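You operate a simulated robot arm through the tools that you are given. There is no shell and no other tool. Be economical: measure what you need, move in short steps, check, and stop when the job is done.

You are at the controls of a simulated two-armed robot. One attempt, no reset.

TASK
Stow the 30 mm and 24 mm sockets, then lock the roller chest.
Fine: they stand on its top; each goes on the seat of its size in the second drawer, which ends shut. Set down upright: what you pick out.
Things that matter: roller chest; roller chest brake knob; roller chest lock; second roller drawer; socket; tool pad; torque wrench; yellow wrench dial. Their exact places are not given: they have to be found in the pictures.

Only the result counts: the job must be done as asked and must still hold three seconds after the hand-in. Knocking over, shifting, dropping, spilling or breaking anything else fails it.

THE ROBOT
Two 7-joint arms with fingered hands on one trunk, on a base that drives. Base frame: it is fixed to the floor where the robot stands at the start and does not move with it; the origin is under the middle of the robot, x ahead of it, y to its left, z up. Lengths are in m, angles in rad, forces in N, time in s.
The left shoulder is at the start at [0.036, 0.163, 1.088], the right one opposite. Places, roughly: roller chest [0.9, -0.1, 0.6]; roller chest brake knob [0.6, -0.4, 0.8]; roller chest lock [0.7, 0, 0.8]; second roller drawer [0.9, -0.1, 1]; yellow wrench dial [1, -0.1, 1.2]. Payload 4 kg a hand.
Tool frame (each hand has its own): the origin (TCP) lies between the finger pads and is the grasp point; the fingertips stand 0.036 m ahead of it; z points along the fingers, y is the line along which they close. The gripper opens to 0.124 m. The gripper's body begins 0.042 m behind the TCP. The gripper is a hand of 4 fingers: y runs from the thumb to the fingers, the wrist lies at [-0.015, -0.099, -0.189] in the tool frame, and closing takes about 1.5 s.
Orientation is that of the tool frame in the base frame, as a unit quaternion [x, y, z, w]. With the fingers straight down and the wrist toward the robot, the tool's x, y and z point along [0, 1, 0], [1, 0, 0] and [0, 0, -1] of the base frame.

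THE INTERFACE
- The arms move only by the tool step_arm. It takes "left_deltas", "right_deltas" or both (then of equal length, played together; a hand with none holds still); each is a list of rows, each a list of 7 numbers: the turn, a rotation vector about the tool's x, y, z in rad, then the shift along the tool's x, y, z in m, then the opening, from 0 (shut) to 1 (fully open). In form: [[rx, ry, rz, x, y, z, hand], ...]. A call has 1 to 20 rows; each row shifts and turns the commanded pose from where the row before left it, along the tool's axes as they then stand. Rows are played at 5 a second. More than 0.05 m and 0.15 rad between two rows, or a gripper value outside its range, and nothing of the call is played. A pose out of reach is approached as far as the arm can. The call stops where the force on the tool passes 90 N (or 10 N more than at its start, if that is more) or the arm is blocked; 0.2 s more then pass. The fingers move at their own pace (about 0.045 m/s each) and stop on an object; they squeeze with about 22 N. The grip force told is the motor's: it shows also when the fingers shut on nothing. Time passes only in rows, and 0.2 s behind the last, so rows that do not move let the fingers close. The reply holds the time, the measured pose of the TCP, the force on the tool along the base axes, the opening and the grip force, in the units named above and with some noise, with the torque about the TCP (base axes, N m) and any sound that the robot's microphone picked up.
- Cameras (640 x 400 px; columns grow to the right, rows downward): "scene" is now at [0.1437, -0.004, 1.342]; the picture's right is [-0.06, -1.00, 0.01], its down [-0.31, 0.01, -0.95] and it looks along [0.95, -0.06, -0.31] (base axes); focal length 214 px, centre (320, 200). "left" rides on the left gripper at [-0.075, -0.086, -0.123] in its tool frame; the picture's right is [-0.70, -0.34, 0.63], its down [0.64, -0.68, 0.35] and it looks along [0.32, 0.65, 0.69] (tool axes); focal length 275 px, centre (320, 200). "right" rides on the right gripper at [0.075, -0.086, -0.123] in its tool frame; the picture's right is [-0.70, 0.34, -0.63], its down [-0.64, -0.68, 0.35] and it looks along [-0.32, 0.65, 0.69] (tool axes); focal length 275 px, centre (320, 200).
- get_image(camera): a new picture of that camera. It takes no simulated time.
- move_column(by): slides the trunk up (or, below 0, down) by that many m; the arms and the scene camera ride with it, the base frame stays. It gives what a move gives, with no picture.
- base_move(legs): drives the robot by 1 to 6 legs, each [ahead, left, turn to the left] in m, m and rad, along the robot's own axes; the way and the turn of a leg run together, so that a leg with both is an arc; at most 1.5 m and 3.142 rad a leg. The arms and the cameras ride along, it lands a little off, and it stops where it bumps. It gives what a move gives.
- set_grasp(shape, hand): the hand has 4 fingers and takes this shape, open, in about a second: jaw (thumb against the fingers, like two jaws); tri (thumb and two fingers); tip (a fingertip pinch); poke (one finger out to press); point (the index stretched); flat (the hand flat); cup (the hand cupped); fist (a fist). The gripper value then closes the fingers along that shape, each until it touches; the sizes above hold for jaw. It gives what a move gives, with no picture.
- aim_head(pan, tilt): turns the head with the scene camera to pan (to the left, within 1.501 rad either way) and tilt (down, from -0.506 to 1.204), counted from straight ahead of the robot. It gives what a move gives.
- pixel_to_xyz(camera, pixels): for up to 12 pixels [column, row] of the newest picture of that camera ("zoom" is the newest enlarged one), the place [x, y, z] in the base frame of the surface seen there, good to about 0.003 m. It takes no simulated time.
- close_up(camera, box): a new picture of the part [left, top, right, bottom] of that camera's present view, enlarged. It takes no simulated time.
- hand_in(): hands the job in; it is judged then, once.

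Keep the steps short. Do not move on a guess: measure, check each grasp and each placing, and mend mistakes. In all there are 80 turns and 58 pictures (those below and enlarged ones count). Leave the grippers open and the arms clear of the work at the hand-in unless told otherwise, and finish with a single line.

The tools are called as name(argument=value, ...) on one line, values as JSON. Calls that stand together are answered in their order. step_arm: Moves the arms, as the interface text tells. Its arguments: {"type":"object","properties":{"left_deltas":{"type":"array","items":{"type":"array","items":{"type":"number"}}},"right_deltas":{"type":"array","items":{"type":"array","items":{"type":"number"}}}},"required":[]} The other tools are called the same way: move_column (by) slides the trunk up or down; set_grasp (shape, hand) gives the hand a shape; base_move (legs) drives the base; aim_head (pan, tilt) turns the head that bears the scene camera; get_image (camera) takes a picture; pixel_to_xyz (camera, pixels) gives the place of the surface under pixels of a picture; close_up (camera, box) takes an enlarged picture of a part of a camera's view; hand_in () hands the job in.

At the start:

```text
clock: 0.0
left_ee_pos: [0.767, 0.3095, 1.4753]
left_ee_rot: [0.708, 0.707, 0.0, -0.001]
left_wrist_force: [-0.3, 0.4, -0.5]
left_wrist_torque: [-0.01, 0.01, 0.02]
left_finger_gap: 0.1235
left_grip_force: 0.0
left_shape: jaw
right_ee_pos: [0.6692, -0.291, 1.4391]
right_ee_rot: [0.707, 0.707, -0.001, 0.0]
right_wrist_force: [0.1, 1.0, -0.1]
right_wrist_torque: [0.02, -0.04, 0.02]
right_finger_gap: 0.1236
right_grip_force: 0.0
right_shape: jaw
trunk travel left (down, up): [-0.25, 0.228]
robot x, y, heading: [-0.0017, -0.0001, -0.003]
head pan, tilt: [-0.058, 0.188]
```

scene: 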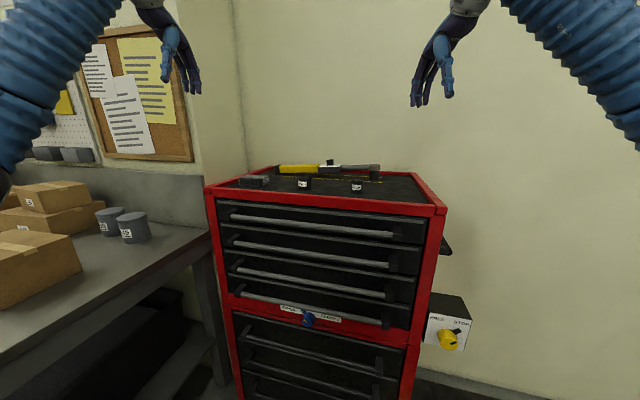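
right: 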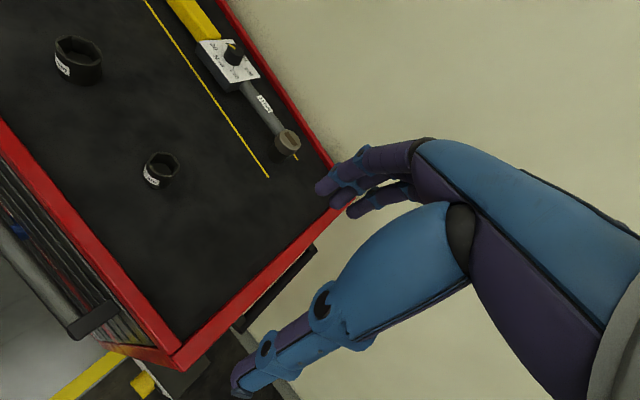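
left: 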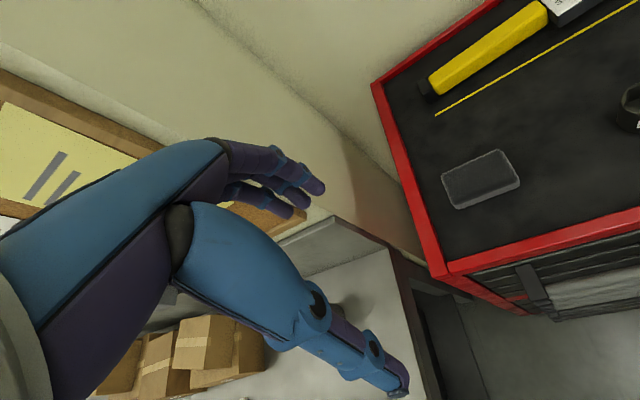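

I see the chest ahead, with two sockets, a pad and a wrench on top. I'll enlarge the top, the lock area and the brake knob.

close_up(camera="scene", box=[200, 150, 460, 310])

close_up(camera="scene", box=[260, 290, 360, 350])

close_up(camera="scene", box=[400, 280, 500, 360])

pixel_to_xyz(camera="scene", pixels=[[304, 179], [357, 183], [230, 217], [393, 233], [232, 241], [388, 263], [238, 268], [385, 294], [243, 294], [382, 322], [307, 318], [449, 338]])

```text
2.46 times, centred on (330, 230) of scene
```

zoom: 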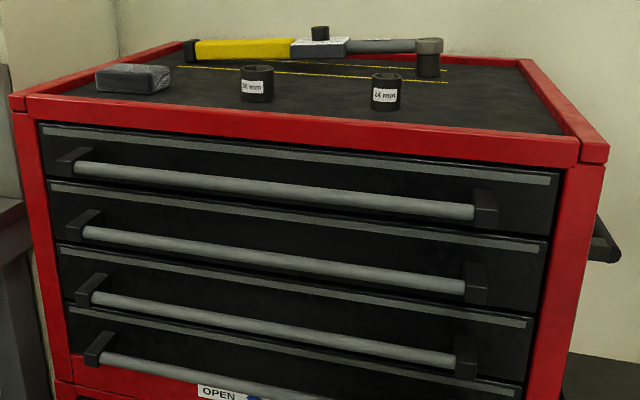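

```text
6.40 times, centred on (310, 320) of scene
```

zoom: 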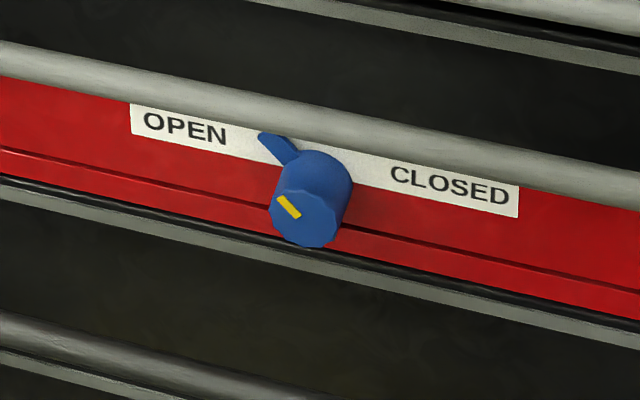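

```text
5.00 times, centred on (450, 320) of scene
```

zoom: 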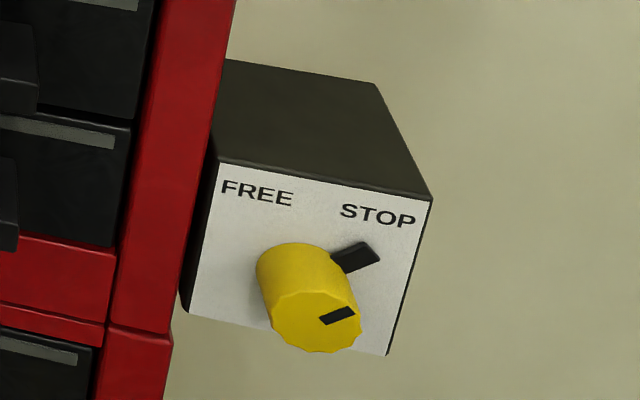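

```text
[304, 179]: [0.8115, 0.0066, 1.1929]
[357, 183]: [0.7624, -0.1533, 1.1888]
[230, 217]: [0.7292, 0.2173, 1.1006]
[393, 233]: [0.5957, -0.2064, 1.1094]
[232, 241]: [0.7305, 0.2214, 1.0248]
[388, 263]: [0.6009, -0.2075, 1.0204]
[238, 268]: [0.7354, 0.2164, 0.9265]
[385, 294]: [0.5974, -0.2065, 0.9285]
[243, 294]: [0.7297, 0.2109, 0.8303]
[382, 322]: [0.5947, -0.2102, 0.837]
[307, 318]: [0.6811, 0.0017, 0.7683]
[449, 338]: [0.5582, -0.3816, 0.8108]
```

The brake points at STOP and the lock at OPEN. The front of the chest is yawed about -0.305 rad. Before driving, I'll measure the bench edge, the chest corners and the drawer fronts.

pixel_to_xyz(camera="scene", pixels=[[208, 236], [120, 284], [10, 343], [300, 213], [300, 228], [320, 247], [320, 257], [320, 275], [218, 190], [436, 212], [430, 179], [298, 219]])

aim_head(pan=0.4, tilt=0.9)

get_image(camera="scene")

```text
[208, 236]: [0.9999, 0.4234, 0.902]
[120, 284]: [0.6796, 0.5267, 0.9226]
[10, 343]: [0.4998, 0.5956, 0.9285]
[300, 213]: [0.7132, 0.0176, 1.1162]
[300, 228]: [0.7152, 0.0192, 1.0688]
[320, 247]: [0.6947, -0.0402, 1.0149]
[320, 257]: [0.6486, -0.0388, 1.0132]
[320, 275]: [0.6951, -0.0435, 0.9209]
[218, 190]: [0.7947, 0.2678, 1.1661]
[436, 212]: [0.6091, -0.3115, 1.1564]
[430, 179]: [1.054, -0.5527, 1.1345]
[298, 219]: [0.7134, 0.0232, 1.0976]
```

```text
clock: 1.1
left_ee_pos: [0.7668, 0.3093, 1.4743]
left_ee_rot: [0.707, 0.707, 0.0, 0.001]
left_wrist_force: [-0.5, -0.6, 0.1]
left_wrist_torque: [0.01, 0.03, 0.01]
left_finger_gap: 0.124
left_grip_force: 0.0
left_shape: jaw
right_ee_pos: [0.6682, -0.2906, 1.4389]
right_ee_rot: [0.707, 0.707, 0.0, 0.0]
right_wrist_force: [-0.5, -0.4, 0.0]
right_wrist_torque: [0.03, -0.01, -0.01]
right_finger_gap: 0.1235
right_grip_force: 0.1
right_shape: jaw
trunk travel left (down, up): [-0.25, 0.228]
robot x, y, heading: [-0.0038, -0.0006, -0.007]
head pan, tilt: [0.4, 0.901]
```

```text
51 pictures are left
```

scene: 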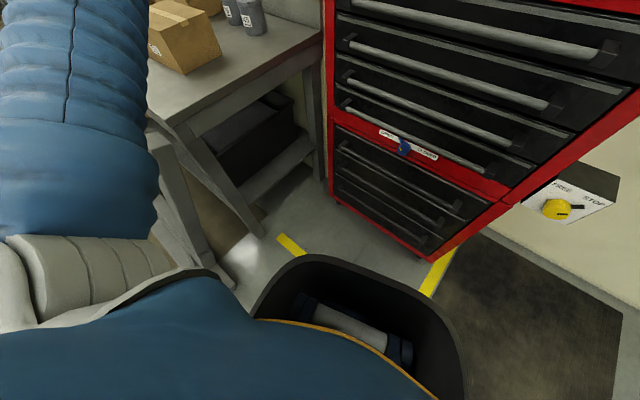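

The front plane is at depth about 0.675 along the chest normal, and the bar is at 0.63. I'll turn square to the chest, then back off and shift left.

base_move(legs=[[0, 0, -0.298], [-0.15, 0.15, 0]])

aim_head(pan=0, tilt=0.4)

get_image(camera="scene")

```text
clock: 3.7
left_ee_pos: [0.7201, 0.2623, 1.4745]
left_ee_rot: [0.802, 0.597, -0.001, 0.0]
left_wrist_force: [0.2, 0.5, 0.2]
left_wrist_torque: [-0.05, -0.04, 0.02]
left_finger_gap: 0.1237
left_grip_force: 0.0
left_shape: jaw
right_ee_pos: [0.4533, -0.283, 1.4395]
right_ee_rot: [0.802, 0.597, 0.0, 0.001]
right_wrist_force: [-0.1, 0.3, -0.2]
right_wrist_torque: [0.01, 0.0, -0.01]
right_finger_gap: 0.1236
right_grip_force: 0.1
right_shape: jaw
trunk travel left (down, up): [-0.25, 0.228]
robot x, y, heading: [-0.1031, 0.1871, -0.293]
head pan, tilt: [0.4, 0.901]
```

```text
clock: 4.6
left_ee_pos: [0.7198, 0.2621, 1.4744]
left_ee_rot: [0.802, 0.597, -0.001, 0.001]
left_wrist_force: [-0.1, 0.1, 0.2]
left_wrist_torque: [0.01, -0.01, 0.0]
left_finger_gap: 0.1239
left_grip_force: 0.1
left_shape: jaw
right_ee_pos: [0.4534, -0.2847, 1.4378]
right_ee_rot: [0.803, 0.596, 0.0, -0.001]
right_wrist_force: [0.3, 0.0, -1.0]
right_wrist_torque: [0.02, 0.01, 0.02]
right_finger_gap: 0.1236
right_grip_force: 0.2
right_shape: jaw
trunk travel left (down, up): [-0.25, 0.228]
robot x, y, heading: [-0.1035, 0.1845, -0.294]
head pan, tilt: [0.0, 0.4]
```

```text
50 pictures are left
```

scene: 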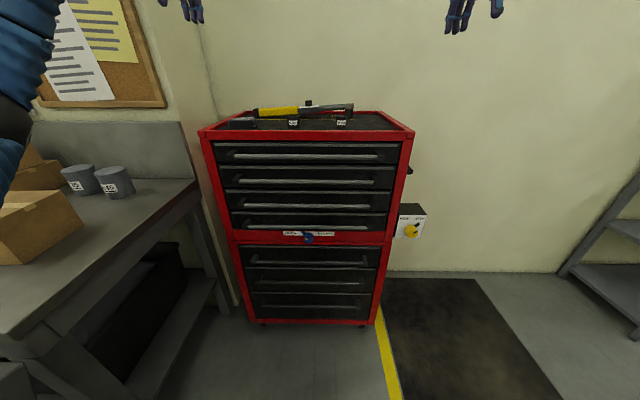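

I'm nearly square. I'll measure the drawer-2 bar at rows around 180, and also the bars above and below, in a close-up.

close_up(camera="scene", box=[200, 100, 420, 240])

```text
2.86 times, centred on (310, 170) of scene
```

zoom: 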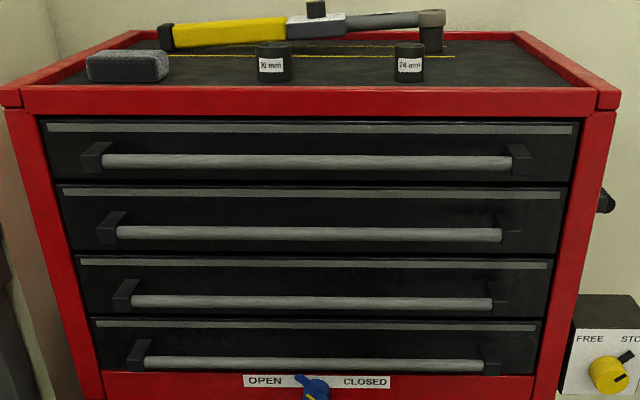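

pixel_to_xyz(camera="zoom", pixels=[[160, 232], [300, 233], [420, 235], [470, 236], [160, 210], [470, 215], [300, 162], [300, 302], [274, 62], [408, 66], [130, 66], [440, 160]])

```text
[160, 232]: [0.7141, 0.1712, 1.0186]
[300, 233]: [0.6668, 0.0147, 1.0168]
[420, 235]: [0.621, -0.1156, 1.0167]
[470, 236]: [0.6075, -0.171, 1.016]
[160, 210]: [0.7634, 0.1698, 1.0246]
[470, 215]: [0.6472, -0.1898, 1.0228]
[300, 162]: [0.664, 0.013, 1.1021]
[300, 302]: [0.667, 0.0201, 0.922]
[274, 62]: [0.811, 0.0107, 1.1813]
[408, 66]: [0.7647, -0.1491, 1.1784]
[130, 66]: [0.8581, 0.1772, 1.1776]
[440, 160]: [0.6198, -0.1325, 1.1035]
```

The bar runs along [0.297, 0.955] at z≈1.016. I'll turn the right hand to point forward, half closed, in free space.

step_arm(right_deltas=[[-0.143, 0, 0, 0, 0, 0, 0.5], [-0.143, 0, 0, 0, 0, 0, 0.5], [-0.143, 0, 0, 0, 0, 0, 0.5], [-0.143, 0, 0, 0, 0, 0, 0.5], [-0.143, 0, 0, 0, 0, 0, 0.5], [-0.143, 0, 0, 0, 0, 0, 0.5], [-0.143, 0, 0, 0, 0, 0, 0.5], [-0.143, 0, 0, 0, 0, 0, 0.5], [-0.143, 0, 0, 0, 0, 0, 0.5], [-0.143, 0, 0, 0, 0, 0, 0.5], [-0.141, 0, 0, 0, 0, 0, 0.5]])

```text
clock: 7.0
left_ee_pos: [0.7207, 0.2608, 1.473]
left_ee_rot: [0.803, 0.596, -0.001, -0.001]
left_wrist_force: [0.3, 0.1, 0.3]
left_wrist_torque: [0.04, 0.02, -0.02]
left_finger_gap: 0.1237
left_grip_force: 0.1
left_shape: jaw
right_ee_pos: [0.4411, -0.3001, 1.4346]
right_ee_rot: [0.616, 0.478, 0.374, 0.503]
right_wrist_force: [0.4, -0.7, 0.1]
right_wrist_torque: [0.01, 0.0, 0.01]
right_finger_gap: 0.0622
right_grip_force: 0.0
right_shape: jaw
right hand out of reach, approached as far as the arm can: row 10, 11
trunk travel left (down, up): [-0.25, 0.228]
robot x, y, heading: [-0.1, 0.185, -0.295]
head pan, tilt: [0.0, 0.4]
```

It came slightly short of full rotation. Now I'll lower the hand and shift it left, toward bar height.

step_arm(right_deltas=[[0, 0, 0, 0.022, -0.042, 0, 0.5], [0, 0, 0, 0.022, -0.042, 0, 0.5], [0, 0, 0, 0.022, -0.042, 0, 0.5], [0, 0, 0, 0.022, -0.042, 0, 0.5], [0, 0, 0, 0.022, -0.042, 0, 0.5], [0, 0, 0, 0.022, -0.042, 0, 0.5], [0, 0, 0, 0.022, -0.042, 0, 0.5], [0, 0, 0, 0.022, -0.042, 0, 0.5], [0, 0, 0, 0.022, -0.042, 0, 0.5]])

```text
clock: 9.0
left_ee_pos: [0.72, 0.2614, 1.4737]
left_ee_rot: [0.802, 0.597, -0.001, 0.001]
left_wrist_force: [-0.5, -0.6, -0.3]
left_wrist_torque: [-0.01, 0.0, 0.02]
left_finger_gap: 0.1238
left_grip_force: 0.0
left_shape: jaw
right_ee_pos: [0.4169, -0.3152, 1.3262]
right_ee_rot: [0.615, 0.48, 0.373, 0.501]
right_wrist_force: [-0.7, 0.3, -0.4]
right_wrist_torque: [0.0, 0.01, 0.01]
right_finger_gap: 0.0618
right_grip_force: 0.1
right_shape: jaw
right hand out of reach, approached as far as the arm can: row 1, 2, 3, 4, 5, 6, 7, 8, 9
trunk travel left (down, up): [-0.25, 0.228]
robot x, y, heading: [-0.1037, 0.1846, -0.291]
head pan, tilt: [0.0, 0.4]
```

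The arm is cramped that close in. I'll back the base off 0.2 m so that the forearm can stretch, then retry from there.

base_move(legs=[[-0.2, 0, 0]])

step_arm(right_deltas=[[0, 0, 0, 0.03, 0, 0.04, 0.5], [0, 0, 0, 0.03, 0, 0.04, 0.5], [0, 0, 0, 0.03, 0, 0.04, 0.5], [0, 0, 0, 0.03, 0, 0.04, 0.5]])

```text
clock: 10.6
left_ee_pos: [0.5312, 0.3184, 1.475]
left_ee_rot: [0.802, 0.598, -0.001, 0.001]
left_wrist_force: [0.2, 0.5, 0.0]
left_wrist_torque: [-0.02, -0.03, -0.02]
left_finger_gap: 0.1237
left_grip_force: 0.0
left_shape: jaw
right_ee_pos: [0.229, -0.2584, 1.328]
right_ee_rot: [0.614, 0.48, 0.375, 0.502]
right_wrist_force: [-0.1, -0.2, 0.6]
right_wrist_torque: [-0.01, -0.01, 0.01]
right_finger_gap: 0.0619
right_grip_force: 0.1
right_shape: jaw
trunk travel left (down, up): [-0.25, 0.228]
robot x, y, heading: [-0.2916, 0.2422, -0.292]
head pan, tilt: [0.0, 0.4]
```

```text
clock: 11.6
left_ee_pos: [0.5313, 0.3186, 1.474]
left_ee_rot: [0.802, 0.598, -0.001, 0.0]
left_wrist_force: [0.6, 0.3, -0.5]
left_wrist_torque: [0.02, -0.01, -0.03]
left_finger_gap: 0.1237
left_grip_force: 0.0
left_shape: jaw
right_ee_pos: [0.2288, -0.2583, 1.3273]
right_ee_rot: [0.614, 0.48, 0.374, 0.502]
right_wrist_force: [-0.3, 0.5, -0.4]
right_wrist_torque: [0.0, -0.01, -0.02]
right_finger_gap: 0.0618
right_grip_force: 0.0
right_shape: jaw
right hand out of reach, approached as far as the arm can: row 1, 2, 3, 4
trunk travel left (down, up): [-0.25, 0.228]
robot x, y, heading: [-0.2893, 0.242, -0.294]
head pan, tilt: [0.0, 0.4]
```

No motion at all: a joint limit. I'll undo some of the pitch and move forward to see whether it responds.

step_arm(right_deltas=[[0.14, 0, 0, 0, 0, 0, 0.5], [0.14, 0, 0, 0, 0, 0, 0.5], [0.14, 0, 0, 0, 0, 0, 0.5], [0.14, 0, 0, 0, 0, 0, 0.5]])

get_image(camera="scene")

```text
clock: 12.6
left_ee_pos: [0.5312, 0.3181, 1.4751]
left_ee_rot: [0.802, 0.598, -0.001, 0.001]
left_wrist_force: [-0.1, 1.6, 1.0]
left_wrist_torque: [0.03, -0.03, 0.01]
left_finger_gap: 0.1237
left_grip_force: 0.0
left_shape: jaw
right_ee_pos: [0.2293, -0.2595, 1.3278]
right_ee_rot: [0.73, 0.565, 0.227, 0.311]
right_wrist_force: [-0.3, 0.7, 0.4]
right_wrist_torque: [-0.02, -0.01, 0.0]
right_finger_gap: 0.062
right_grip_force: 0.1
right_shape: jaw
trunk travel left (down, up): [-0.25, 0.228]
robot x, y, heading: [-0.2883, 0.2415, -0.296]
head pan, tilt: [0.0, 0.4]
```

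```text
48 pictures are left
```

scene: 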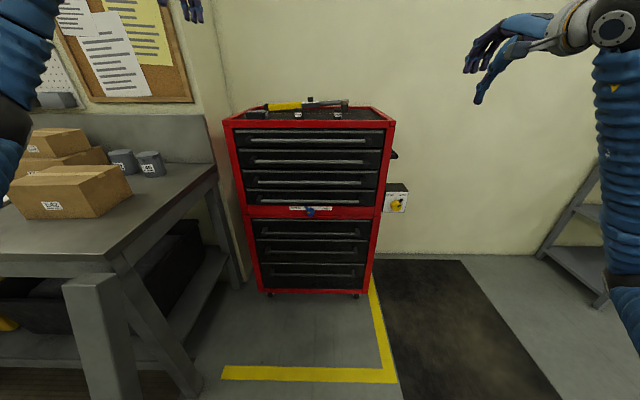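

The command restarts from the measured pose, so it responds now. I'll move down, forward and left with the hand still pitched 45°, then pitch up.

step_arm(right_deltas=[[0, 0, 0, 0.022, -0.014, 0.03, 0.5], [0, 0, 0, 0.022, -0.014, 0.03, 0.5], [0, 0, 0, 0.022, -0.014, 0.03, 0.5], [0, 0, 0, 0.022, -0.014, 0.03, 0.5], [0, 0, 0, 0.022, -0.014, 0.03, 0.5], [0, 0, 0, 0.022, -0.014, 0.03, 0.5], [0, 0, 0, 0.022, -0.014, 0.03, 0.5], [0, 0, 0, 0.022, -0.014, 0.03, 0.5], [0, 0, 0, 0.022, -0.014, 0.03, 0.5], [-0.13, 0, 0, 0, 0, 0, 0.5], [-0.13, 0, 0, 0, 0, 0, 0.5], [-0.13, 0, 0, 0, 0, 0, 0.5], [-0.13, 0, 0, 0, 0, 0, 0.5], [-0.13, 0, 0, 0, 0, 0, 0.5], [-0.13, 0, 0, 0, 0, 0, 0.5]])

```text
clock: 15.8
left_ee_pos: [0.5307, 0.3202, 1.4757]
left_ee_rot: [0.802, 0.598, 0.0, 0.002]
left_wrist_force: [-1.9, 0.3, 0.1]
left_wrist_torque: [0.0, 0.0, -0.01]
left_finger_gap: 0.1236
left_grip_force: 0.1
left_shape: jaw
right_ee_pos: [0.3526, 0.1045, 1.1527]
right_ee_rot: [0.558, 0.433, 0.423, 0.567]
right_wrist_force: [0.3, 1.1, 0.7]
right_wrist_torque: [0.0, -0.02, 0.01]
right_finger_gap: 0.0623
right_grip_force: 0.1
right_shape: jaw
right hand out of reach, approached as far as the arm can: row 9, 10, 11, 12, 13, 14, 15
trunk travel left (down, up): [-0.25, 0.228]
robot x, y, heading: [-0.2853, 0.2459, -0.295]
head pan, tilt: [0.0, 0.4]
```

The hand is now horizontal at bar u≈0.2 (mid-bar) and z=1.153. I'll lower it to bar height.

step_arm(right_deltas=[[0, 0, 0, -0.01, -0.035, 0, 0.5], [0, 0, 0, -0.01, -0.035, 0, 0.5], [0, 0, 0, -0.01, -0.035, 0, 0.5], [0, 0, 0, -0.01, -0.032, 0, 0.5]])

```text
clock: 16.8
left_ee_pos: [0.5328, 0.3185, 1.4747]
left_ee_rot: [0.802, 0.598, 0.0, 0.001]
left_wrist_force: [0.6, 0.5, -0.3]
left_wrist_torque: [-0.02, 0.0, 0.03]
left_finger_gap: 0.1236
left_grip_force: 0.0
left_shape: jaw
right_ee_pos: [0.3829, 0.1295, 1.1091]
right_ee_rot: [0.561, 0.439, 0.421, 0.562]
right_wrist_force: [0.1, 0.1, 0.2]
right_wrist_torque: [-0.01, 0.01, 0.01]
right_finger_gap: 0.0621
right_grip_force: 0.2
right_shape: jaw
right hand out of reach, approached as far as the arm can: row 1, 2, 3, 4
trunk travel left (down, up): [-0.25, 0.228]
robot x, y, heading: [-0.2891, 0.2448, -0.298]
head pan, tilt: [0.0, 0.4]
```

I'll lower the trunk rigidly by 0.093 to put the hand at bar height, then check.

move_column(by=-0.093)

get_image(camera="right")

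```text
clock: 18.1
left_ee_pos: [0.5313, 0.3194, 1.3836]
left_ee_rot: [0.802, 0.597, 0.0, 0.002]
left_wrist_force: [-1.1, 0.0, -0.2]
left_wrist_torque: [-0.03, -0.04, 0.02]
left_finger_gap: 0.1238
left_grip_force: 0.1
left_shape: jaw
right_ee_pos: [0.4052, 0.1226, 0.9321]
right_ee_rot: [0.593, 0.463, 0.396, 0.526]
right_wrist_force: [-0.1, 0.6, 0.2]
right_wrist_torque: [0.01, 0.02, -0.01]
right_finger_gap: 0.062
right_grip_force: 0.1
right_shape: jaw
trunk travel left (down, up): [-0.157, 0.321]
robot x, y, heading: [-0.2891, 0.2441, -0.292]
head pan, tilt: [0.0, 0.4]
```

```text
47 pictures are left
```

right: 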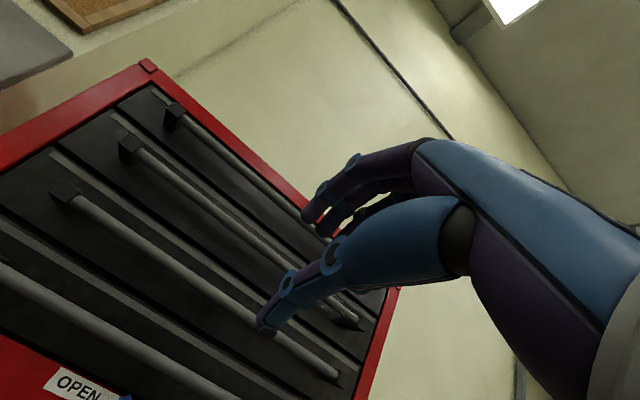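

The arm was still settling, and it is now at z=0.932, pitched 7.6° down. I'll raise it and level it by hand steps.

step_arm(right_deltas=[[-0.044, 0, 0, 0, 0.028, 0, 0.5], [-0.044, 0, 0, 0, 0.028, 0, 0.5], [-0.044, 0, 0, 0, 0.028, 0, 0.5], [0, 0, 0, 0, 0, 0, 0.5], [0, 0, 0, 0, 0, 0, 0.5]])

```text
clock: 19.3
left_ee_pos: [0.5318, 0.3192, 1.3813]
left_ee_rot: [0.801, 0.598, -0.001, 0.001]
left_wrist_force: [0.1, -0.9, 1.1]
left_wrist_torque: [-0.03, 0.02, 0.0]
left_finger_gap: 0.1237
left_grip_force: 0.1
left_shape: jaw
right_ee_pos: [0.4129, 0.1236, 1.0117]
right_ee_rot: [0.56, 0.435, 0.424, 0.564]
right_wrist_force: [0.5, 0.0, -0.9]
right_wrist_torque: [0.03, -0.01, -0.02]
right_finger_gap: 0.0622
right_grip_force: 0.1
right_shape: jaw
trunk travel left (down, up): [-0.157, 0.321]
robot x, y, heading: [-0.2903, 0.2463, -0.289]
head pan, tilt: [0.0, 0.4]
```

The hand is level at z=1.012. I'll drive the base 0.2 m ahead, then check.

base_move(legs=[[0.2, 0, 0]])

get_image(camera="right")

get_image(camera="scene")

```text
clock: 20.9
left_ee_pos: [0.7257, 0.2617, 1.3795]
left_ee_rot: [0.802, 0.598, -0.002, 0.0]
left_wrist_force: [0.7, -0.7, -0.2]
left_wrist_torque: [-0.01, 0.05, -0.02]
left_finger_gap: 0.1236
left_grip_force: 0.1
left_shape: jaw
right_ee_pos: [0.6064, 0.0654, 1.0109]
right_ee_rot: [0.559, 0.436, 0.425, 0.563]
right_wrist_force: [-0.9, 0.5, -0.3]
right_wrist_torque: [-0.01, -0.02, 0.03]
right_finger_gap: 0.062
right_grip_force: 0.0
right_shape: jaw
trunk travel left (down, up): [-0.157, 0.321]
robot x, y, heading: [-0.0954, 0.1852, -0.287]
head pan, tilt: [0.0, 0.4]
```

```text
46 pictures are left
```

right: 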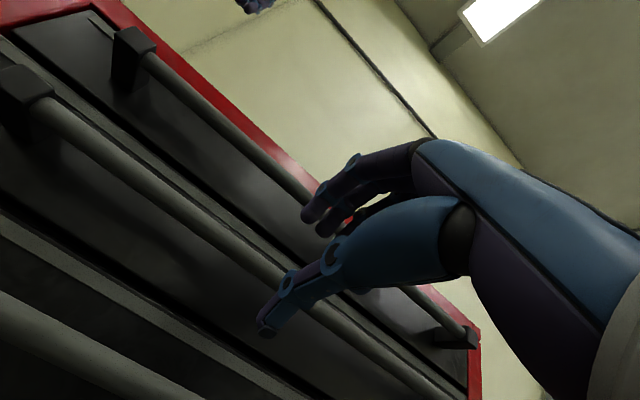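

```text
45 pictures are left
```

scene: 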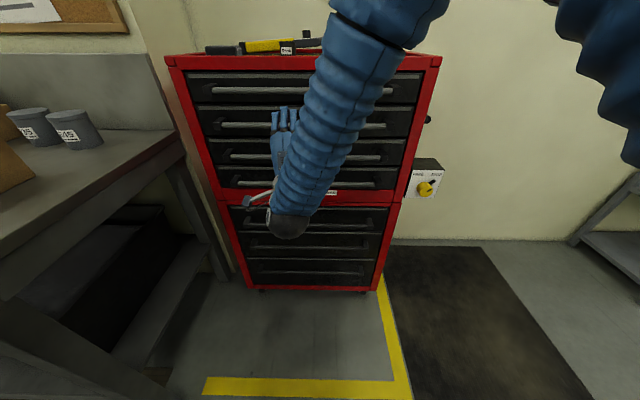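

The drawer-2 bar passes between the thumb and the fingers. I'll advance 6.5 cm in small steps, up 4 mm, and then close.

step_arm(right_deltas=[[0, 0, 0, 0, 0.004, 0.016, 0.5], [0, 0, 0, 0, 0, 0.016, 0.5], [0, 0, 0, 0, 0, 0.016, 0.5], [0, 0, 0, 0, 0, 0.016, 0.5], [0, 0, 0, 0, 0, 0, 0.5]])

get_image(camera="right")

```text
clock: 22.1
left_ee_pos: [0.7254, 0.2624, 1.3817]
left_ee_rot: [0.802, 0.597, -0.001, 0.0]
left_wrist_force: [-0.5, 0.1, -0.2]
left_wrist_torque: [0.05, 0.02, -0.04]
left_finger_gap: 0.1234
left_grip_force: 0.1
left_shape: jaw
right_ee_pos: [0.6564, 0.0785, 1.0257]
right_ee_rot: [0.562, 0.434, 0.423, 0.563]
right_wrist_force: [-0.6, -0.8, -0.2]
right_wrist_torque: [0.02, 0.02, -0.01]
right_finger_gap: 0.0622
right_grip_force: 0.0
right_shape: jaw
right hand out of reach, approached as far as the arm can: row 1, 2, 3, 4
trunk travel left (down, up): [-0.157, 0.321]
robot x, y, heading: [-0.098, 0.1836, -0.29]
head pan, tilt: [0.0, 0.4]
```

```text
44 pictures are left
```

right: 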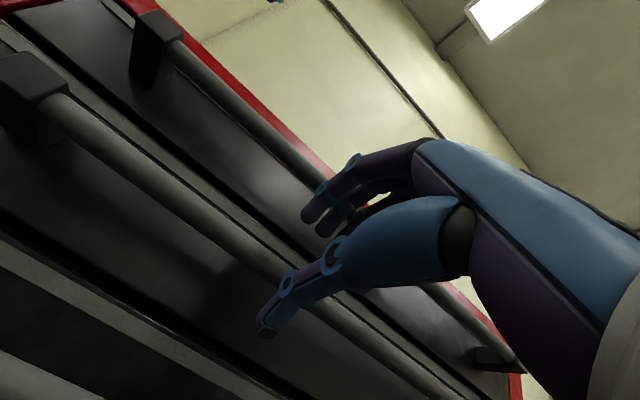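

The TCP is 2 cm short and 1 cm high, at the arm's limit. I'll lower the trunk 9 mm, nudge the base 2.2 cm ahead, and close.

move_column(by=-0.009)

base_move(legs=[[0.022, 0, 0]])

step_arm(right_deltas=[[0, 0, 0, 0, 0, 0, 0], [0, 0, 0, 0, 0, 0, 0], [0, 0, 0, 0, 0, 0, 0], [0, 0, 0, 0, 0, 0, 0], [0, 0, 0, 0, 0, 0, 0], [0, 0, 0, 0, 0, 0, 0], [0, 0, 0, 0, 0, 0, 0], [0, 0, 0, 0, 0, 0, 0]])

get_image(camera="right")

```text
clock: 22.6
left_ee_pos: [0.7258, 0.2625, 1.372]
left_ee_rot: [0.802, 0.598, -0.001, 0.001]
left_wrist_force: [-0.7, 0.4, -0.1]
left_wrist_torque: [0.01, 0.0, 0.01]
left_finger_gap: 0.1238
left_grip_force: 0.0
left_shape: jaw
right_ee_pos: [0.6545, 0.079, 1.0182]
right_ee_rot: [0.56, 0.435, 0.425, 0.563]
right_wrist_force: [-0.4, -0.4, -0.2]
right_wrist_torque: [-0.01, 0.01, 0.02]
right_finger_gap: 0.0616
right_grip_force: 0.0
right_shape: jaw
trunk travel left (down, up): [-0.148, 0.33]
robot x, y, heading: [-0.097, 0.1796, -0.29]
head pan, tilt: [0.0, 0.4]
```

```text
clock: 23.4
left_ee_pos: [0.7471, 0.2557, 1.3707]
left_ee_rot: [0.802, 0.597, -0.001, -0.001]
left_wrist_force: [0.8, 0.6, 0.0]
left_wrist_torque: [0.01, 0.03, 0.0]
left_finger_gap: 0.1234
left_grip_force: 0.1
left_shape: jaw
right_ee_pos: [0.6756, 0.0719, 1.0178]
right_ee_rot: [0.561, 0.435, 0.423, 0.563]
right_wrist_force: [-0.3, 0.2, -0.6]
right_wrist_torque: [0.01, -0.05, 0.03]
right_finger_gap: 0.0619
right_grip_force: 0.0
right_shape: jaw
trunk travel left (down, up): [-0.148, 0.33]
robot x, y, heading: [-0.0739, 0.1768, -0.292]
head pan, tilt: [0.0, 0.4]
```

```text
clock: 25.2
left_ee_pos: [0.7473, 0.2549, 1.3708]
left_ee_rot: [0.802, 0.598, -0.001, 0.0]
left_wrist_force: [-0.8, 0.5, 0.4]
left_wrist_torque: [0.04, 0.0, 0.01]
left_finger_gap: 0.1237
left_grip_force: 0.0
left_shape: jaw
right_ee_pos: [0.6756, 0.0712, 1.0169]
right_ee_rot: [0.562, 0.435, 0.423, 0.563]
right_wrist_force: [0.9, -1.7, -7.7]
right_wrist_torque: [-0.05, 0.01, 0.04]
right_finger_gap: 0.0122
right_grip_force: 21.8
right_shape: jaw
trunk travel left (down, up): [-0.148, 0.33]
robot x, y, heading: [-0.0789, 0.1806, -0.286]
head pan, tilt: [0.0, 0.4]
```

```text
43 pictures are left
```

right: 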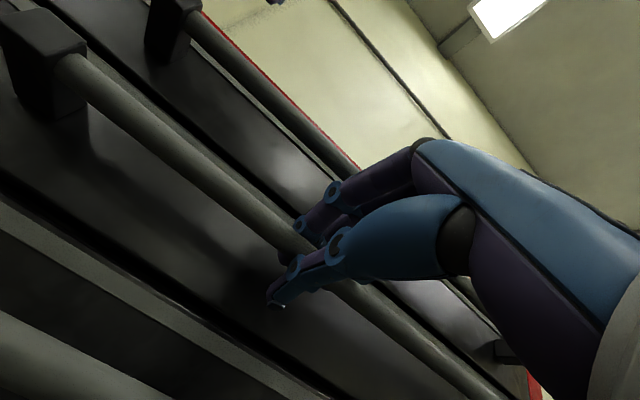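

The bar is gripped (12 mm, 21.8 N). I'll pull the drawer by backing the base 0.1 m.

base_move(legs=[[-0.1, 0, 0]])

get_image(camera="scene")

```text
clock: 26.4
left_ee_pos: [0.6502, 0.2838, 1.3715]
left_ee_rot: [0.802, 0.597, -0.001, 0.001]
left_wrist_force: [-0.6, -0.1, 0.8]
left_wrist_torque: [-0.02, -0.04, -0.01]
left_finger_gap: 0.1238
left_grip_force: 0.2
left_shape: jaw
right_ee_pos: [0.5805, 0.1013, 1.0163]
right_ee_rot: [0.561, 0.436, 0.423, 0.563]
right_wrist_force: [6.3, 12.0, -16.6]
right_wrist_torque: [-0.05, 0.21, 0.34]
right_finger_gap: 0.0119
right_grip_force: 22.4
right_shape: jaw
trunk travel left (down, up): [-0.148, 0.33]
robot x, y, heading: [-0.1743, 0.2059, -0.291]
head pan, tilt: [0.0, 0.4]
```

```text
42 pictures are left
```

scene: 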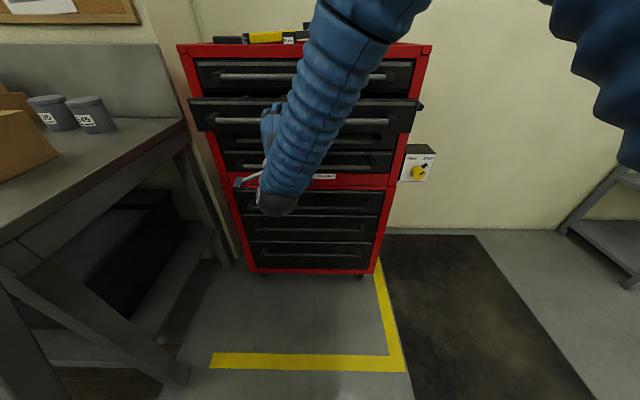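

The drawer slides open. I'll pull 0.22 m more.

base_move(legs=[[-0.12, 0, 0], [-0.1, 0, 0]])

get_image(camera="scene")

```text
clock: 28.4
left_ee_pos: [0.4398, 0.3497, 1.3717]
left_ee_rot: [0.802, 0.598, -0.001, 0.001]
left_wrist_force: [-0.3, 0.2, 0.3]
left_wrist_torque: [0.0, -0.02, -0.03]
left_finger_gap: 0.1239
left_grip_force: 0.0
left_shape: jaw
right_ee_pos: [0.3697, 0.1659, 1.0152]
right_ee_rot: [0.561, 0.437, 0.423, 0.562]
right_wrist_force: [6.9, 16.3, -17.0]
right_wrist_torque: [-0.03, 0.28, 0.43]
right_finger_gap: 0.0114
right_grip_force: 21.6
right_shape: jaw
trunk travel left (down, up): [-0.148, 0.33]
robot x, y, heading: [-0.3799, 0.2696, -0.288]
head pan, tilt: [0.0, 0.4]
```

```text
41 pictures are left
```

scene: 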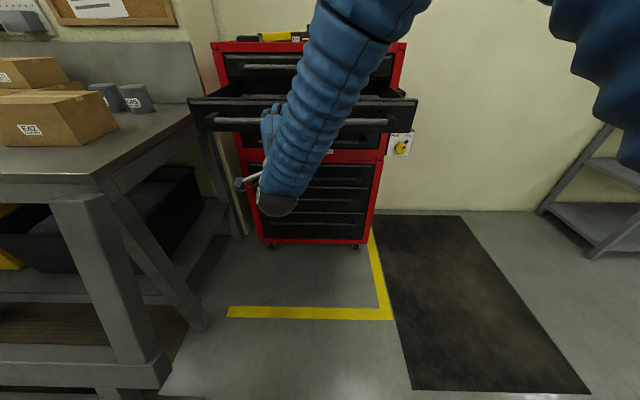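

The drawer is open about 0.32 m. I'll release it, back away, and raise the trunk to look in.

step_arm(right_deltas=[[0, 0, 0, 0, 0, 0, 0.5], [0, 0, 0, 0, 0, 0, 0.5], [0, 0, 0, 0, 0, 0, 0.5], [0, 0, 0, 0, 0, 0, 0.5], [0, 0, 0, 0, 0, 0, 0.5]])

base_move(legs=[[-0.12, 0, 0]])

move_column(by=0.3)

aim_head(pan=-0.05, tilt=0.55)

get_image(camera="scene")

```text
clock: 29.6
left_ee_pos: [0.439, 0.347, 1.3728]
left_ee_rot: [0.802, 0.598, -0.002, 0.0]
left_wrist_force: [-0.1, -0.4, 0.6]
left_wrist_torque: [0.0, -0.04, -0.04]
left_finger_gap: 0.1235
left_grip_force: 0.1
left_shape: jaw
right_ee_pos: [0.3696, 0.1647, 1.0167]
right_ee_rot: [0.561, 0.437, 0.423, 0.562]
right_wrist_force: [0.0, 0.0, 0.1]
right_wrist_torque: [0.0, 0.0, -0.01]
right_finger_gap: 0.0618
right_grip_force: 0.0
right_shape: jaw
trunk travel left (down, up): [-0.148, 0.33]
robot x, y, heading: [-0.3813, 0.2693, -0.29]
head pan, tilt: [0.0, 0.4]
```

```text
clock: 30.8
left_ee_pos: [0.3275, 0.3808, 1.3738]
left_ee_rot: [0.801, 0.598, 0.001, 0.001]
left_wrist_force: [-1.2, 0.5, -0.6]
left_wrist_torque: [0.0, -0.04, -0.05]
left_finger_gap: 0.1237
left_grip_force: 0.0
left_shape: jaw
right_ee_pos: [0.258, 0.1979, 1.0167]
right_ee_rot: [0.561, 0.435, 0.423, 0.563]
right_wrist_force: [0.4, 0.4, -0.7]
right_wrist_torque: [-0.03, 0.06, -0.02]
right_finger_gap: 0.0617
right_grip_force: 0.1
right_shape: jaw
trunk travel left (down, up): [-0.148, 0.33]
robot x, y, heading: [-0.4929, 0.3048, -0.294]
head pan, tilt: [0.0, 0.4]
```

```text
clock: 33.8
left_ee_pos: [0.3298, 0.381, 1.6727]
left_ee_rot: [0.802, 0.597, -0.001, 0.0]
left_wrist_force: [-0.1, -0.4, -0.3]
left_wrist_torque: [0.03, 0.06, 0.03]
left_finger_gap: 0.1238
left_grip_force: 0.0
left_shape: jaw
right_ee_pos: [0.1875, 0.2198, 1.4901]
right_ee_rot: [0.495, 0.383, 0.466, 0.625]
right_wrist_force: [-0.3, -0.1, -0.1]
right_wrist_torque: [0.04, 0.02, -0.02]
right_finger_gap: 0.0619
right_grip_force: 0.0
right_shape: jaw
trunk travel left (down, up): [-0.448, 0.03]
robot x, y, heading: [-0.4947, 0.3036, -0.292]
head pan, tilt: [0.0, 0.4]
```

```text
clock: 34.5
left_ee_pos: [0.3279, 0.3803, 1.6727]
left_ee_rot: [0.802, 0.598, -0.001, 0.0]
left_wrist_force: [-0.2, 0.0, -0.2]
left_wrist_torque: [0.0, 0.01, 0.01]
left_finger_gap: 0.124
left_grip_force: 0.0
left_shape: jaw
right_ee_pos: [0.1865, 0.2197, 1.4888]
right_ee_rot: [0.494, 0.383, 0.467, 0.625]
right_wrist_force: [0.3, 0.3, 0.8]
right_wrist_torque: [-0.03, 0.02, 0.0]
right_finger_gap: 0.0613
right_grip_force: 0.0
right_shape: jaw
trunk travel left (down, up): [-0.448, 0.03]
robot x, y, heading: [-0.495, 0.3064, -0.29]
head pan, tilt: [-0.051, 0.55]
```

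```text
40 pictures are left
```

scene: 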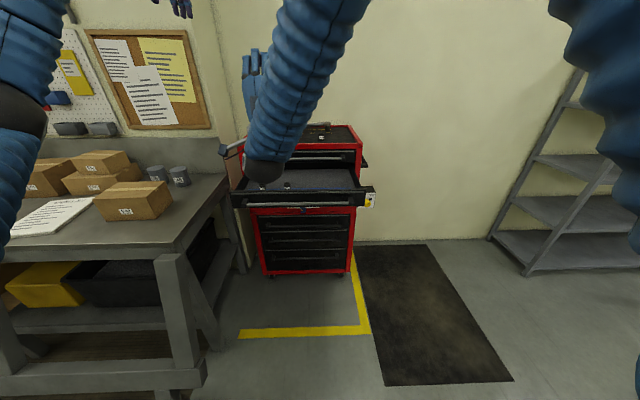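

The right arm blocks the view. I'll turn it fingers-down and move it right.

step_arm(right_deltas=[[0.14, 0, 0, -0.035, 0, 0, 1], [0.14, 0, 0, -0.035, 0, 0, 1], [0.14, 0, 0, -0.035, 0, 0, 1], [0.14, 0, 0, -0.035, 0, 0, 1], [0.14, 0, 0, -0.035, 0, 0, 1], [0.14, 0, 0, -0.035, 0, 0, 1], [0.14, 0, 0, -0.035, 0, 0, 1], [0.14, 0, 0, -0.035, 0, 0, 1], [0.14, 0, 0, -0.035, 0, 0, 1], [0.14, 0, 0, -0.035, 0, 0, 1], [0.14, 0, 0, -0.035, 0, 0, 1], [0.14, 0, 0, -0.035, 0, 0, 1], [0.13, 0, 0, 0, 0, 0, 1], [0, 0, 0, 0, 0, 0, 1]])

get_image(camera="scene")

```text
clock: 37.5
left_ee_pos: [0.3269, 0.3813, 1.6724]
left_ee_rot: [0.802, 0.597, 0.0, 0.001]
left_wrist_force: [-0.6, 0.5, 0.0]
left_wrist_torque: [0.01, -0.05, 0.03]
left_finger_gap: 0.1238
left_grip_force: 0.0
left_shape: jaw
right_ee_pos: [0.072, -0.1847, 1.4974]
right_ee_rot: [0.796, 0.605, -0.012, -0.003]
right_wrist_force: [-0.4, 0.6, -0.4]
right_wrist_torque: [-0.01, -0.05, 0.0]
right_finger_gap: 0.1237
right_grip_force: 0.0
right_shape: jaw
trunk travel left (down, up): [-0.448, 0.03]
robot x, y, heading: [-0.4947, 0.3083, -0.29]
head pan, tilt: [-0.051, 0.55]
```

```text
39 pictures are left
```

scene: 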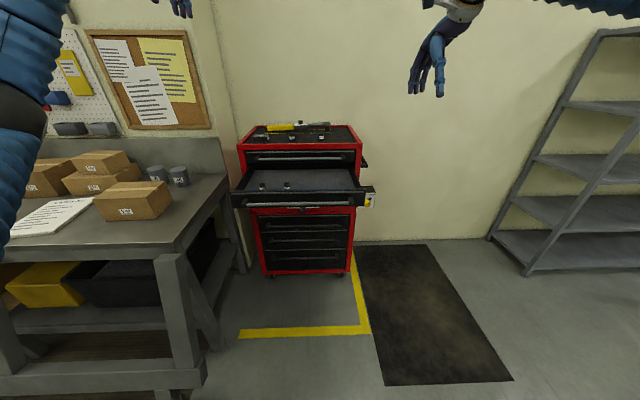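

I'll drive forward 0.28 m and look into the drawer.

base_move(legs=[[0.28, 0, -0.01]])

aim_head(pan=0, tilt=0.7)

get_image(camera="scene")

close_up(camera="scene", box=[210, 70, 430, 240])

```text
clock: 39.5
left_ee_pos: [0.5959, 0.2939, 1.6745]
left_ee_rot: [0.804, 0.594, 0.0, 0.002]
left_wrist_force: [1.1, 0.0, 0.4]
left_wrist_torque: [-0.01, 0.01, -0.02]
left_finger_gap: 0.1239
left_grip_force: 0.1
left_shape: jaw
right_ee_pos: [0.3343, -0.2685, 1.4975]
right_ee_rot: [0.799, 0.601, -0.012, -0.003]
right_wrist_force: [-0.1, 0.2, 0.4]
right_wrist_torque: [0.02, 0.02, 0.0]
right_finger_gap: 0.1239
right_grip_force: 0.1
right_shape: jaw
trunk travel left (down, up): [-0.448, 0.03]
robot x, y, heading: [-0.2286, 0.2243, -0.301]
head pan, tilt: [-0.051, 0.55]
```

```text
clock: 40.1
left_ee_pos: [0.5972, 0.2936, 1.6724]
left_ee_rot: [0.804, 0.595, 0.0, 0.0]
left_wrist_force: [0.3, -0.4, 0.1]
left_wrist_torque: [0.02, -0.03, 0.0]
left_finger_gap: 0.1238
left_grip_force: 0.0
left_shape: jaw
right_ee_pos: [0.3383, -0.2704, 1.496]
right_ee_rot: [0.799, 0.601, -0.014, -0.003]
right_wrist_force: [0.0, -0.8, 0.2]
right_wrist_torque: [0.03, 0.03, -0.01]
right_finger_gap: 0.1237
right_grip_force: 0.1
right_shape: jaw
trunk travel left (down, up): [-0.448, 0.03]
robot x, y, heading: [-0.2292, 0.2212, -0.297]
head pan, tilt: [0.0, 0.7]
```

```text
38 pictures are left
```

scene: 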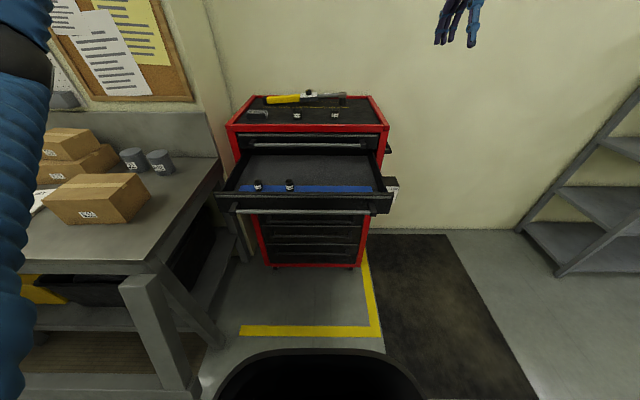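

```text
2.35 times, centred on (320, 155) of scene
```

zoom: 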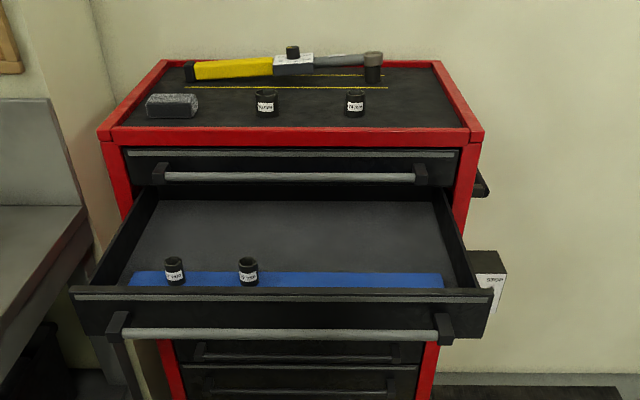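

There's a blue strip near the front of the drawer with two sockets standing on it. I'll look closer.

close_up(camera="scene", box=[240, 170, 400, 205])

close_up(camera="scene", box=[240, 172, 320, 202])

pixel_to_xyz(camera="scene", pixels=[[258, 185], [290, 186], [274, 189], [320, 189], [385, 190], [297, 115], [335, 115], [257, 112]])

```text
4.00 times, centred on (320, 188) of scene
```

zoom: 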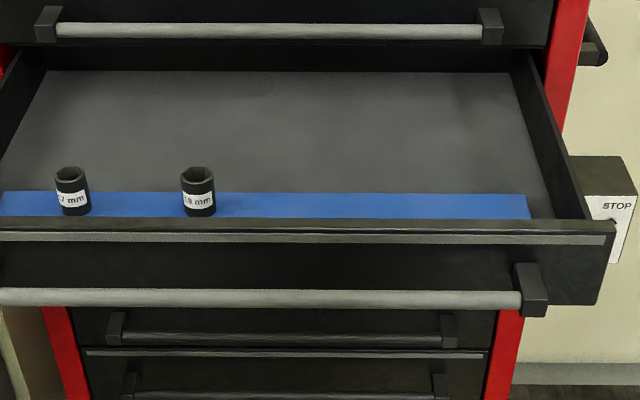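

```text
8.00 times, centred on (280, 187) of scene
```

zoom: 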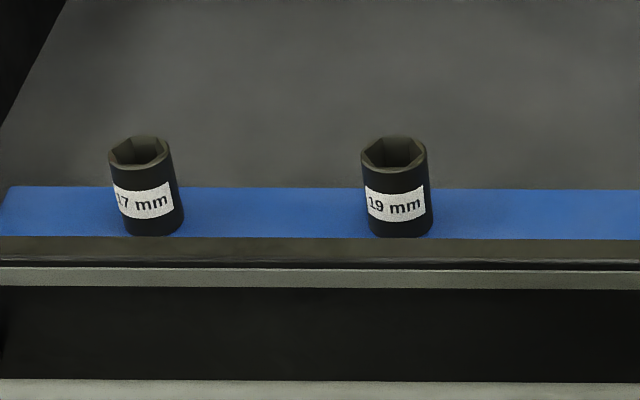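

```text
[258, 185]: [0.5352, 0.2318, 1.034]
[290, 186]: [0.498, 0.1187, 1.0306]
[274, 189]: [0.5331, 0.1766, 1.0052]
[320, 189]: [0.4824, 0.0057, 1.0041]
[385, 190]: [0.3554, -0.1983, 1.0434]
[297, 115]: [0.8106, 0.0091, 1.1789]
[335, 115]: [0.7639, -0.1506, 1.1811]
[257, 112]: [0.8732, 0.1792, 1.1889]
```

The 17 and 19 mm seats are occupied, and the labels of the others are hidden by the front lip. I'll drive closer by 0.12 m for a steeper view; the reach also needs it.

base_move(legs=[[0.12, 0, 0]])

aim_head(pan=0, tilt=0.9)

get_image(camera="scene")

get_image(camera="right")

```text
clock: 41.4
left_ee_pos: [0.7101, 0.2555, 1.6733]
left_ee_rot: [0.805, 0.593, -0.002, 0.0]
left_wrist_force: [0.5, 0.3, -0.2]
left_wrist_torque: [-0.04, 0.01, -0.04]
left_finger_gap: 0.1236
left_grip_force: 0.0
left_shape: jaw
right_ee_pos: [0.4504, -0.3061, 1.4972]
right_ee_rot: [0.8, 0.6, -0.013, -0.003]
right_wrist_force: [0.1, 1.2, 1.0]
right_wrist_torque: [-0.01, 0.02, 0.0]
right_finger_gap: 0.1238
right_grip_force: 0.0
right_shape: jaw
trunk travel left (down, up): [-0.448, 0.03]
robot x, y, heading: [-0.1144, 0.187, -0.303]
head pan, tilt: [0.0, 0.7]
```

```text
clock: 42.1
left_ee_pos: [0.7138, 0.2556, 1.6721]
left_ee_rot: [0.805, 0.594, 0.0, 0.001]
left_wrist_force: [0.0, 0.5, -0.5]
left_wrist_torque: [-0.01, 0.02, 0.0]
left_finger_gap: 0.1239
left_grip_force: 0.1
left_shape: jaw
right_ee_pos: [0.4527, -0.3078, 1.4977]
right_ee_rot: [0.8, 0.6, -0.013, -0.004]
right_wrist_force: [0.1, 0.2, -0.5]
right_wrist_torque: [0.0, 0.0, 0.01]
right_finger_gap: 0.1239
right_grip_force: 0.0
right_shape: jaw
trunk travel left (down, up): [-0.448, 0.03]
robot x, y, heading: [-0.1111, 0.1868, -0.304]
head pan, tilt: [0.0, 0.901]
```

```text
34 pictures are left
```

scene: 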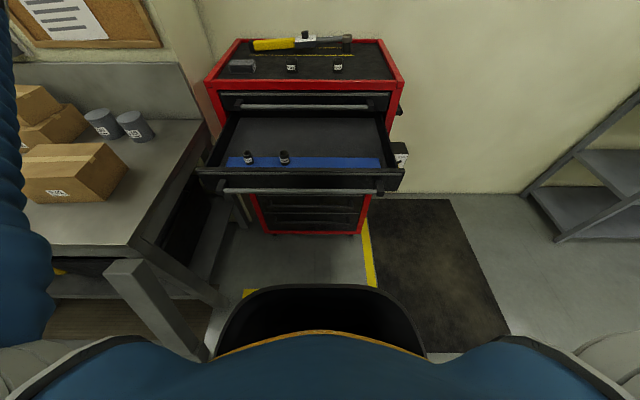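

```text
33 pictures are left
```

right: 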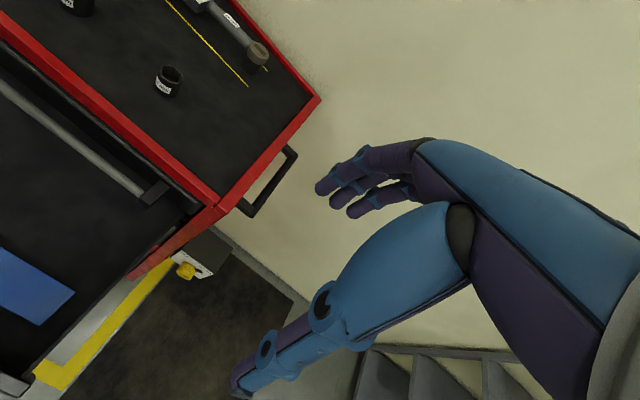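

I'll enlarge the blue strip from this steeper view.

close_up(camera="scene", box=[220, 145, 390, 175])

close_up(camera="scene", box=[290, 145, 390, 180])

```text
3.76 times, centred on (305, 160) of scene
```

zoom: 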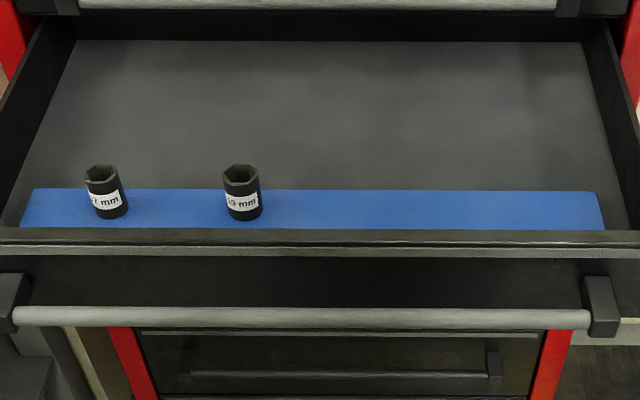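

```text
6.40 times, centred on (340, 162) of scene
```

zoom: 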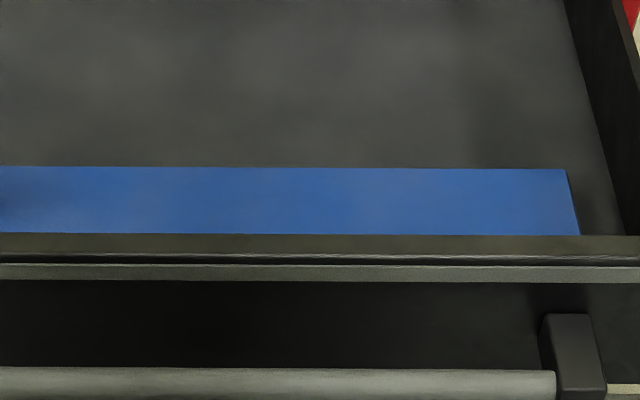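

The seat labels aren't visible. I'll use the right-hand camera from above: back the base off and tilt the right hand so its camera looks down on the strip.

base_move(legs=[[-0.22, 0.05, 0]])

step_arm(right_deltas=[[0, 0, 0, 0.04, 0, 0, 1], [0, 0, 0, 0.04, 0, 0, 1], [0, 0, 0, 0.04, 0, 0, 1], [0, 0, 0, 0.04, 0, 0, 1], [0, 0, 0, 0.04, 0, 0, 1], [0, 0, 0, 0.04, 0, 0, 1], [0, 0, 0, 0.04, 0, 0, 1], [0.125, 0, 0, 0, 0, 0, 1], [0.125, 0, 0, 0, 0, 0, 1], [0.125, 0, 0, 0, 0, 0, 1], [0.125, 0, 0, 0, 0, 0, 1], [0, 0, 0, 0, 0, 0, 1]])

get_image(camera="right")

```text
clock: 43.9
left_ee_pos: [0.5118, 0.3702, 1.6729]
left_ee_rot: [0.804, 0.595, 0.0, 0.0]
left_wrist_force: [-0.4, 1.2, 0.2]
left_wrist_torque: [-0.01, 0.0, 0.01]
left_finger_gap: 0.1236
left_grip_force: 0.1
left_shape: jaw
right_ee_pos: [0.2524, -0.1918, 1.4986]
right_ee_rot: [0.799, 0.601, -0.013, -0.002]
right_wrist_force: [-0.1, 0.0, -0.7]
right_wrist_torque: [-0.01, -0.03, 0.0]
right_finger_gap: 0.1237
right_grip_force: 0.1
right_shape: jaw
trunk travel left (down, up): [-0.448, 0.03]
robot x, y, heading: [-0.3092, 0.2978, -0.299]
head pan, tilt: [0.0, 0.901]
```

```text
clock: 46.5
left_ee_pos: [0.512, 0.3709, 1.6733]
left_ee_rot: [0.804, 0.594, 0.0, 0.002]
left_wrist_force: [-1.2, 0.3, -0.1]
left_wrist_torque: [0.03, -0.02, 0.02]
left_finger_gap: 0.1238
left_grip_force: 0.1
left_shape: jaw
right_ee_pos: [0.3289, 0.0748, 1.4929]
right_ee_rot: [0.774, 0.579, -0.161, -0.2]
right_wrist_force: [0.3, 0.8, 0.2]
right_wrist_torque: [-0.01, 0.0, 0.01]
right_finger_gap: 0.1239
right_grip_force: 0.1
right_shape: jaw
trunk travel left (down, up): [-0.448, 0.03]
robot x, y, heading: [-0.3083, 0.2998, -0.299]
head pan, tilt: [0.0, 0.901]
```

```text
30 pictures are left
```

right: 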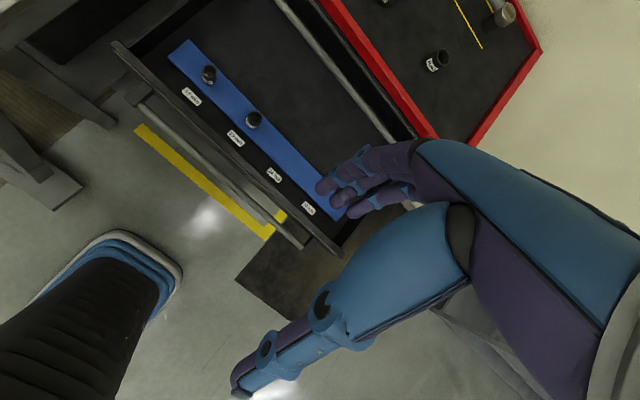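

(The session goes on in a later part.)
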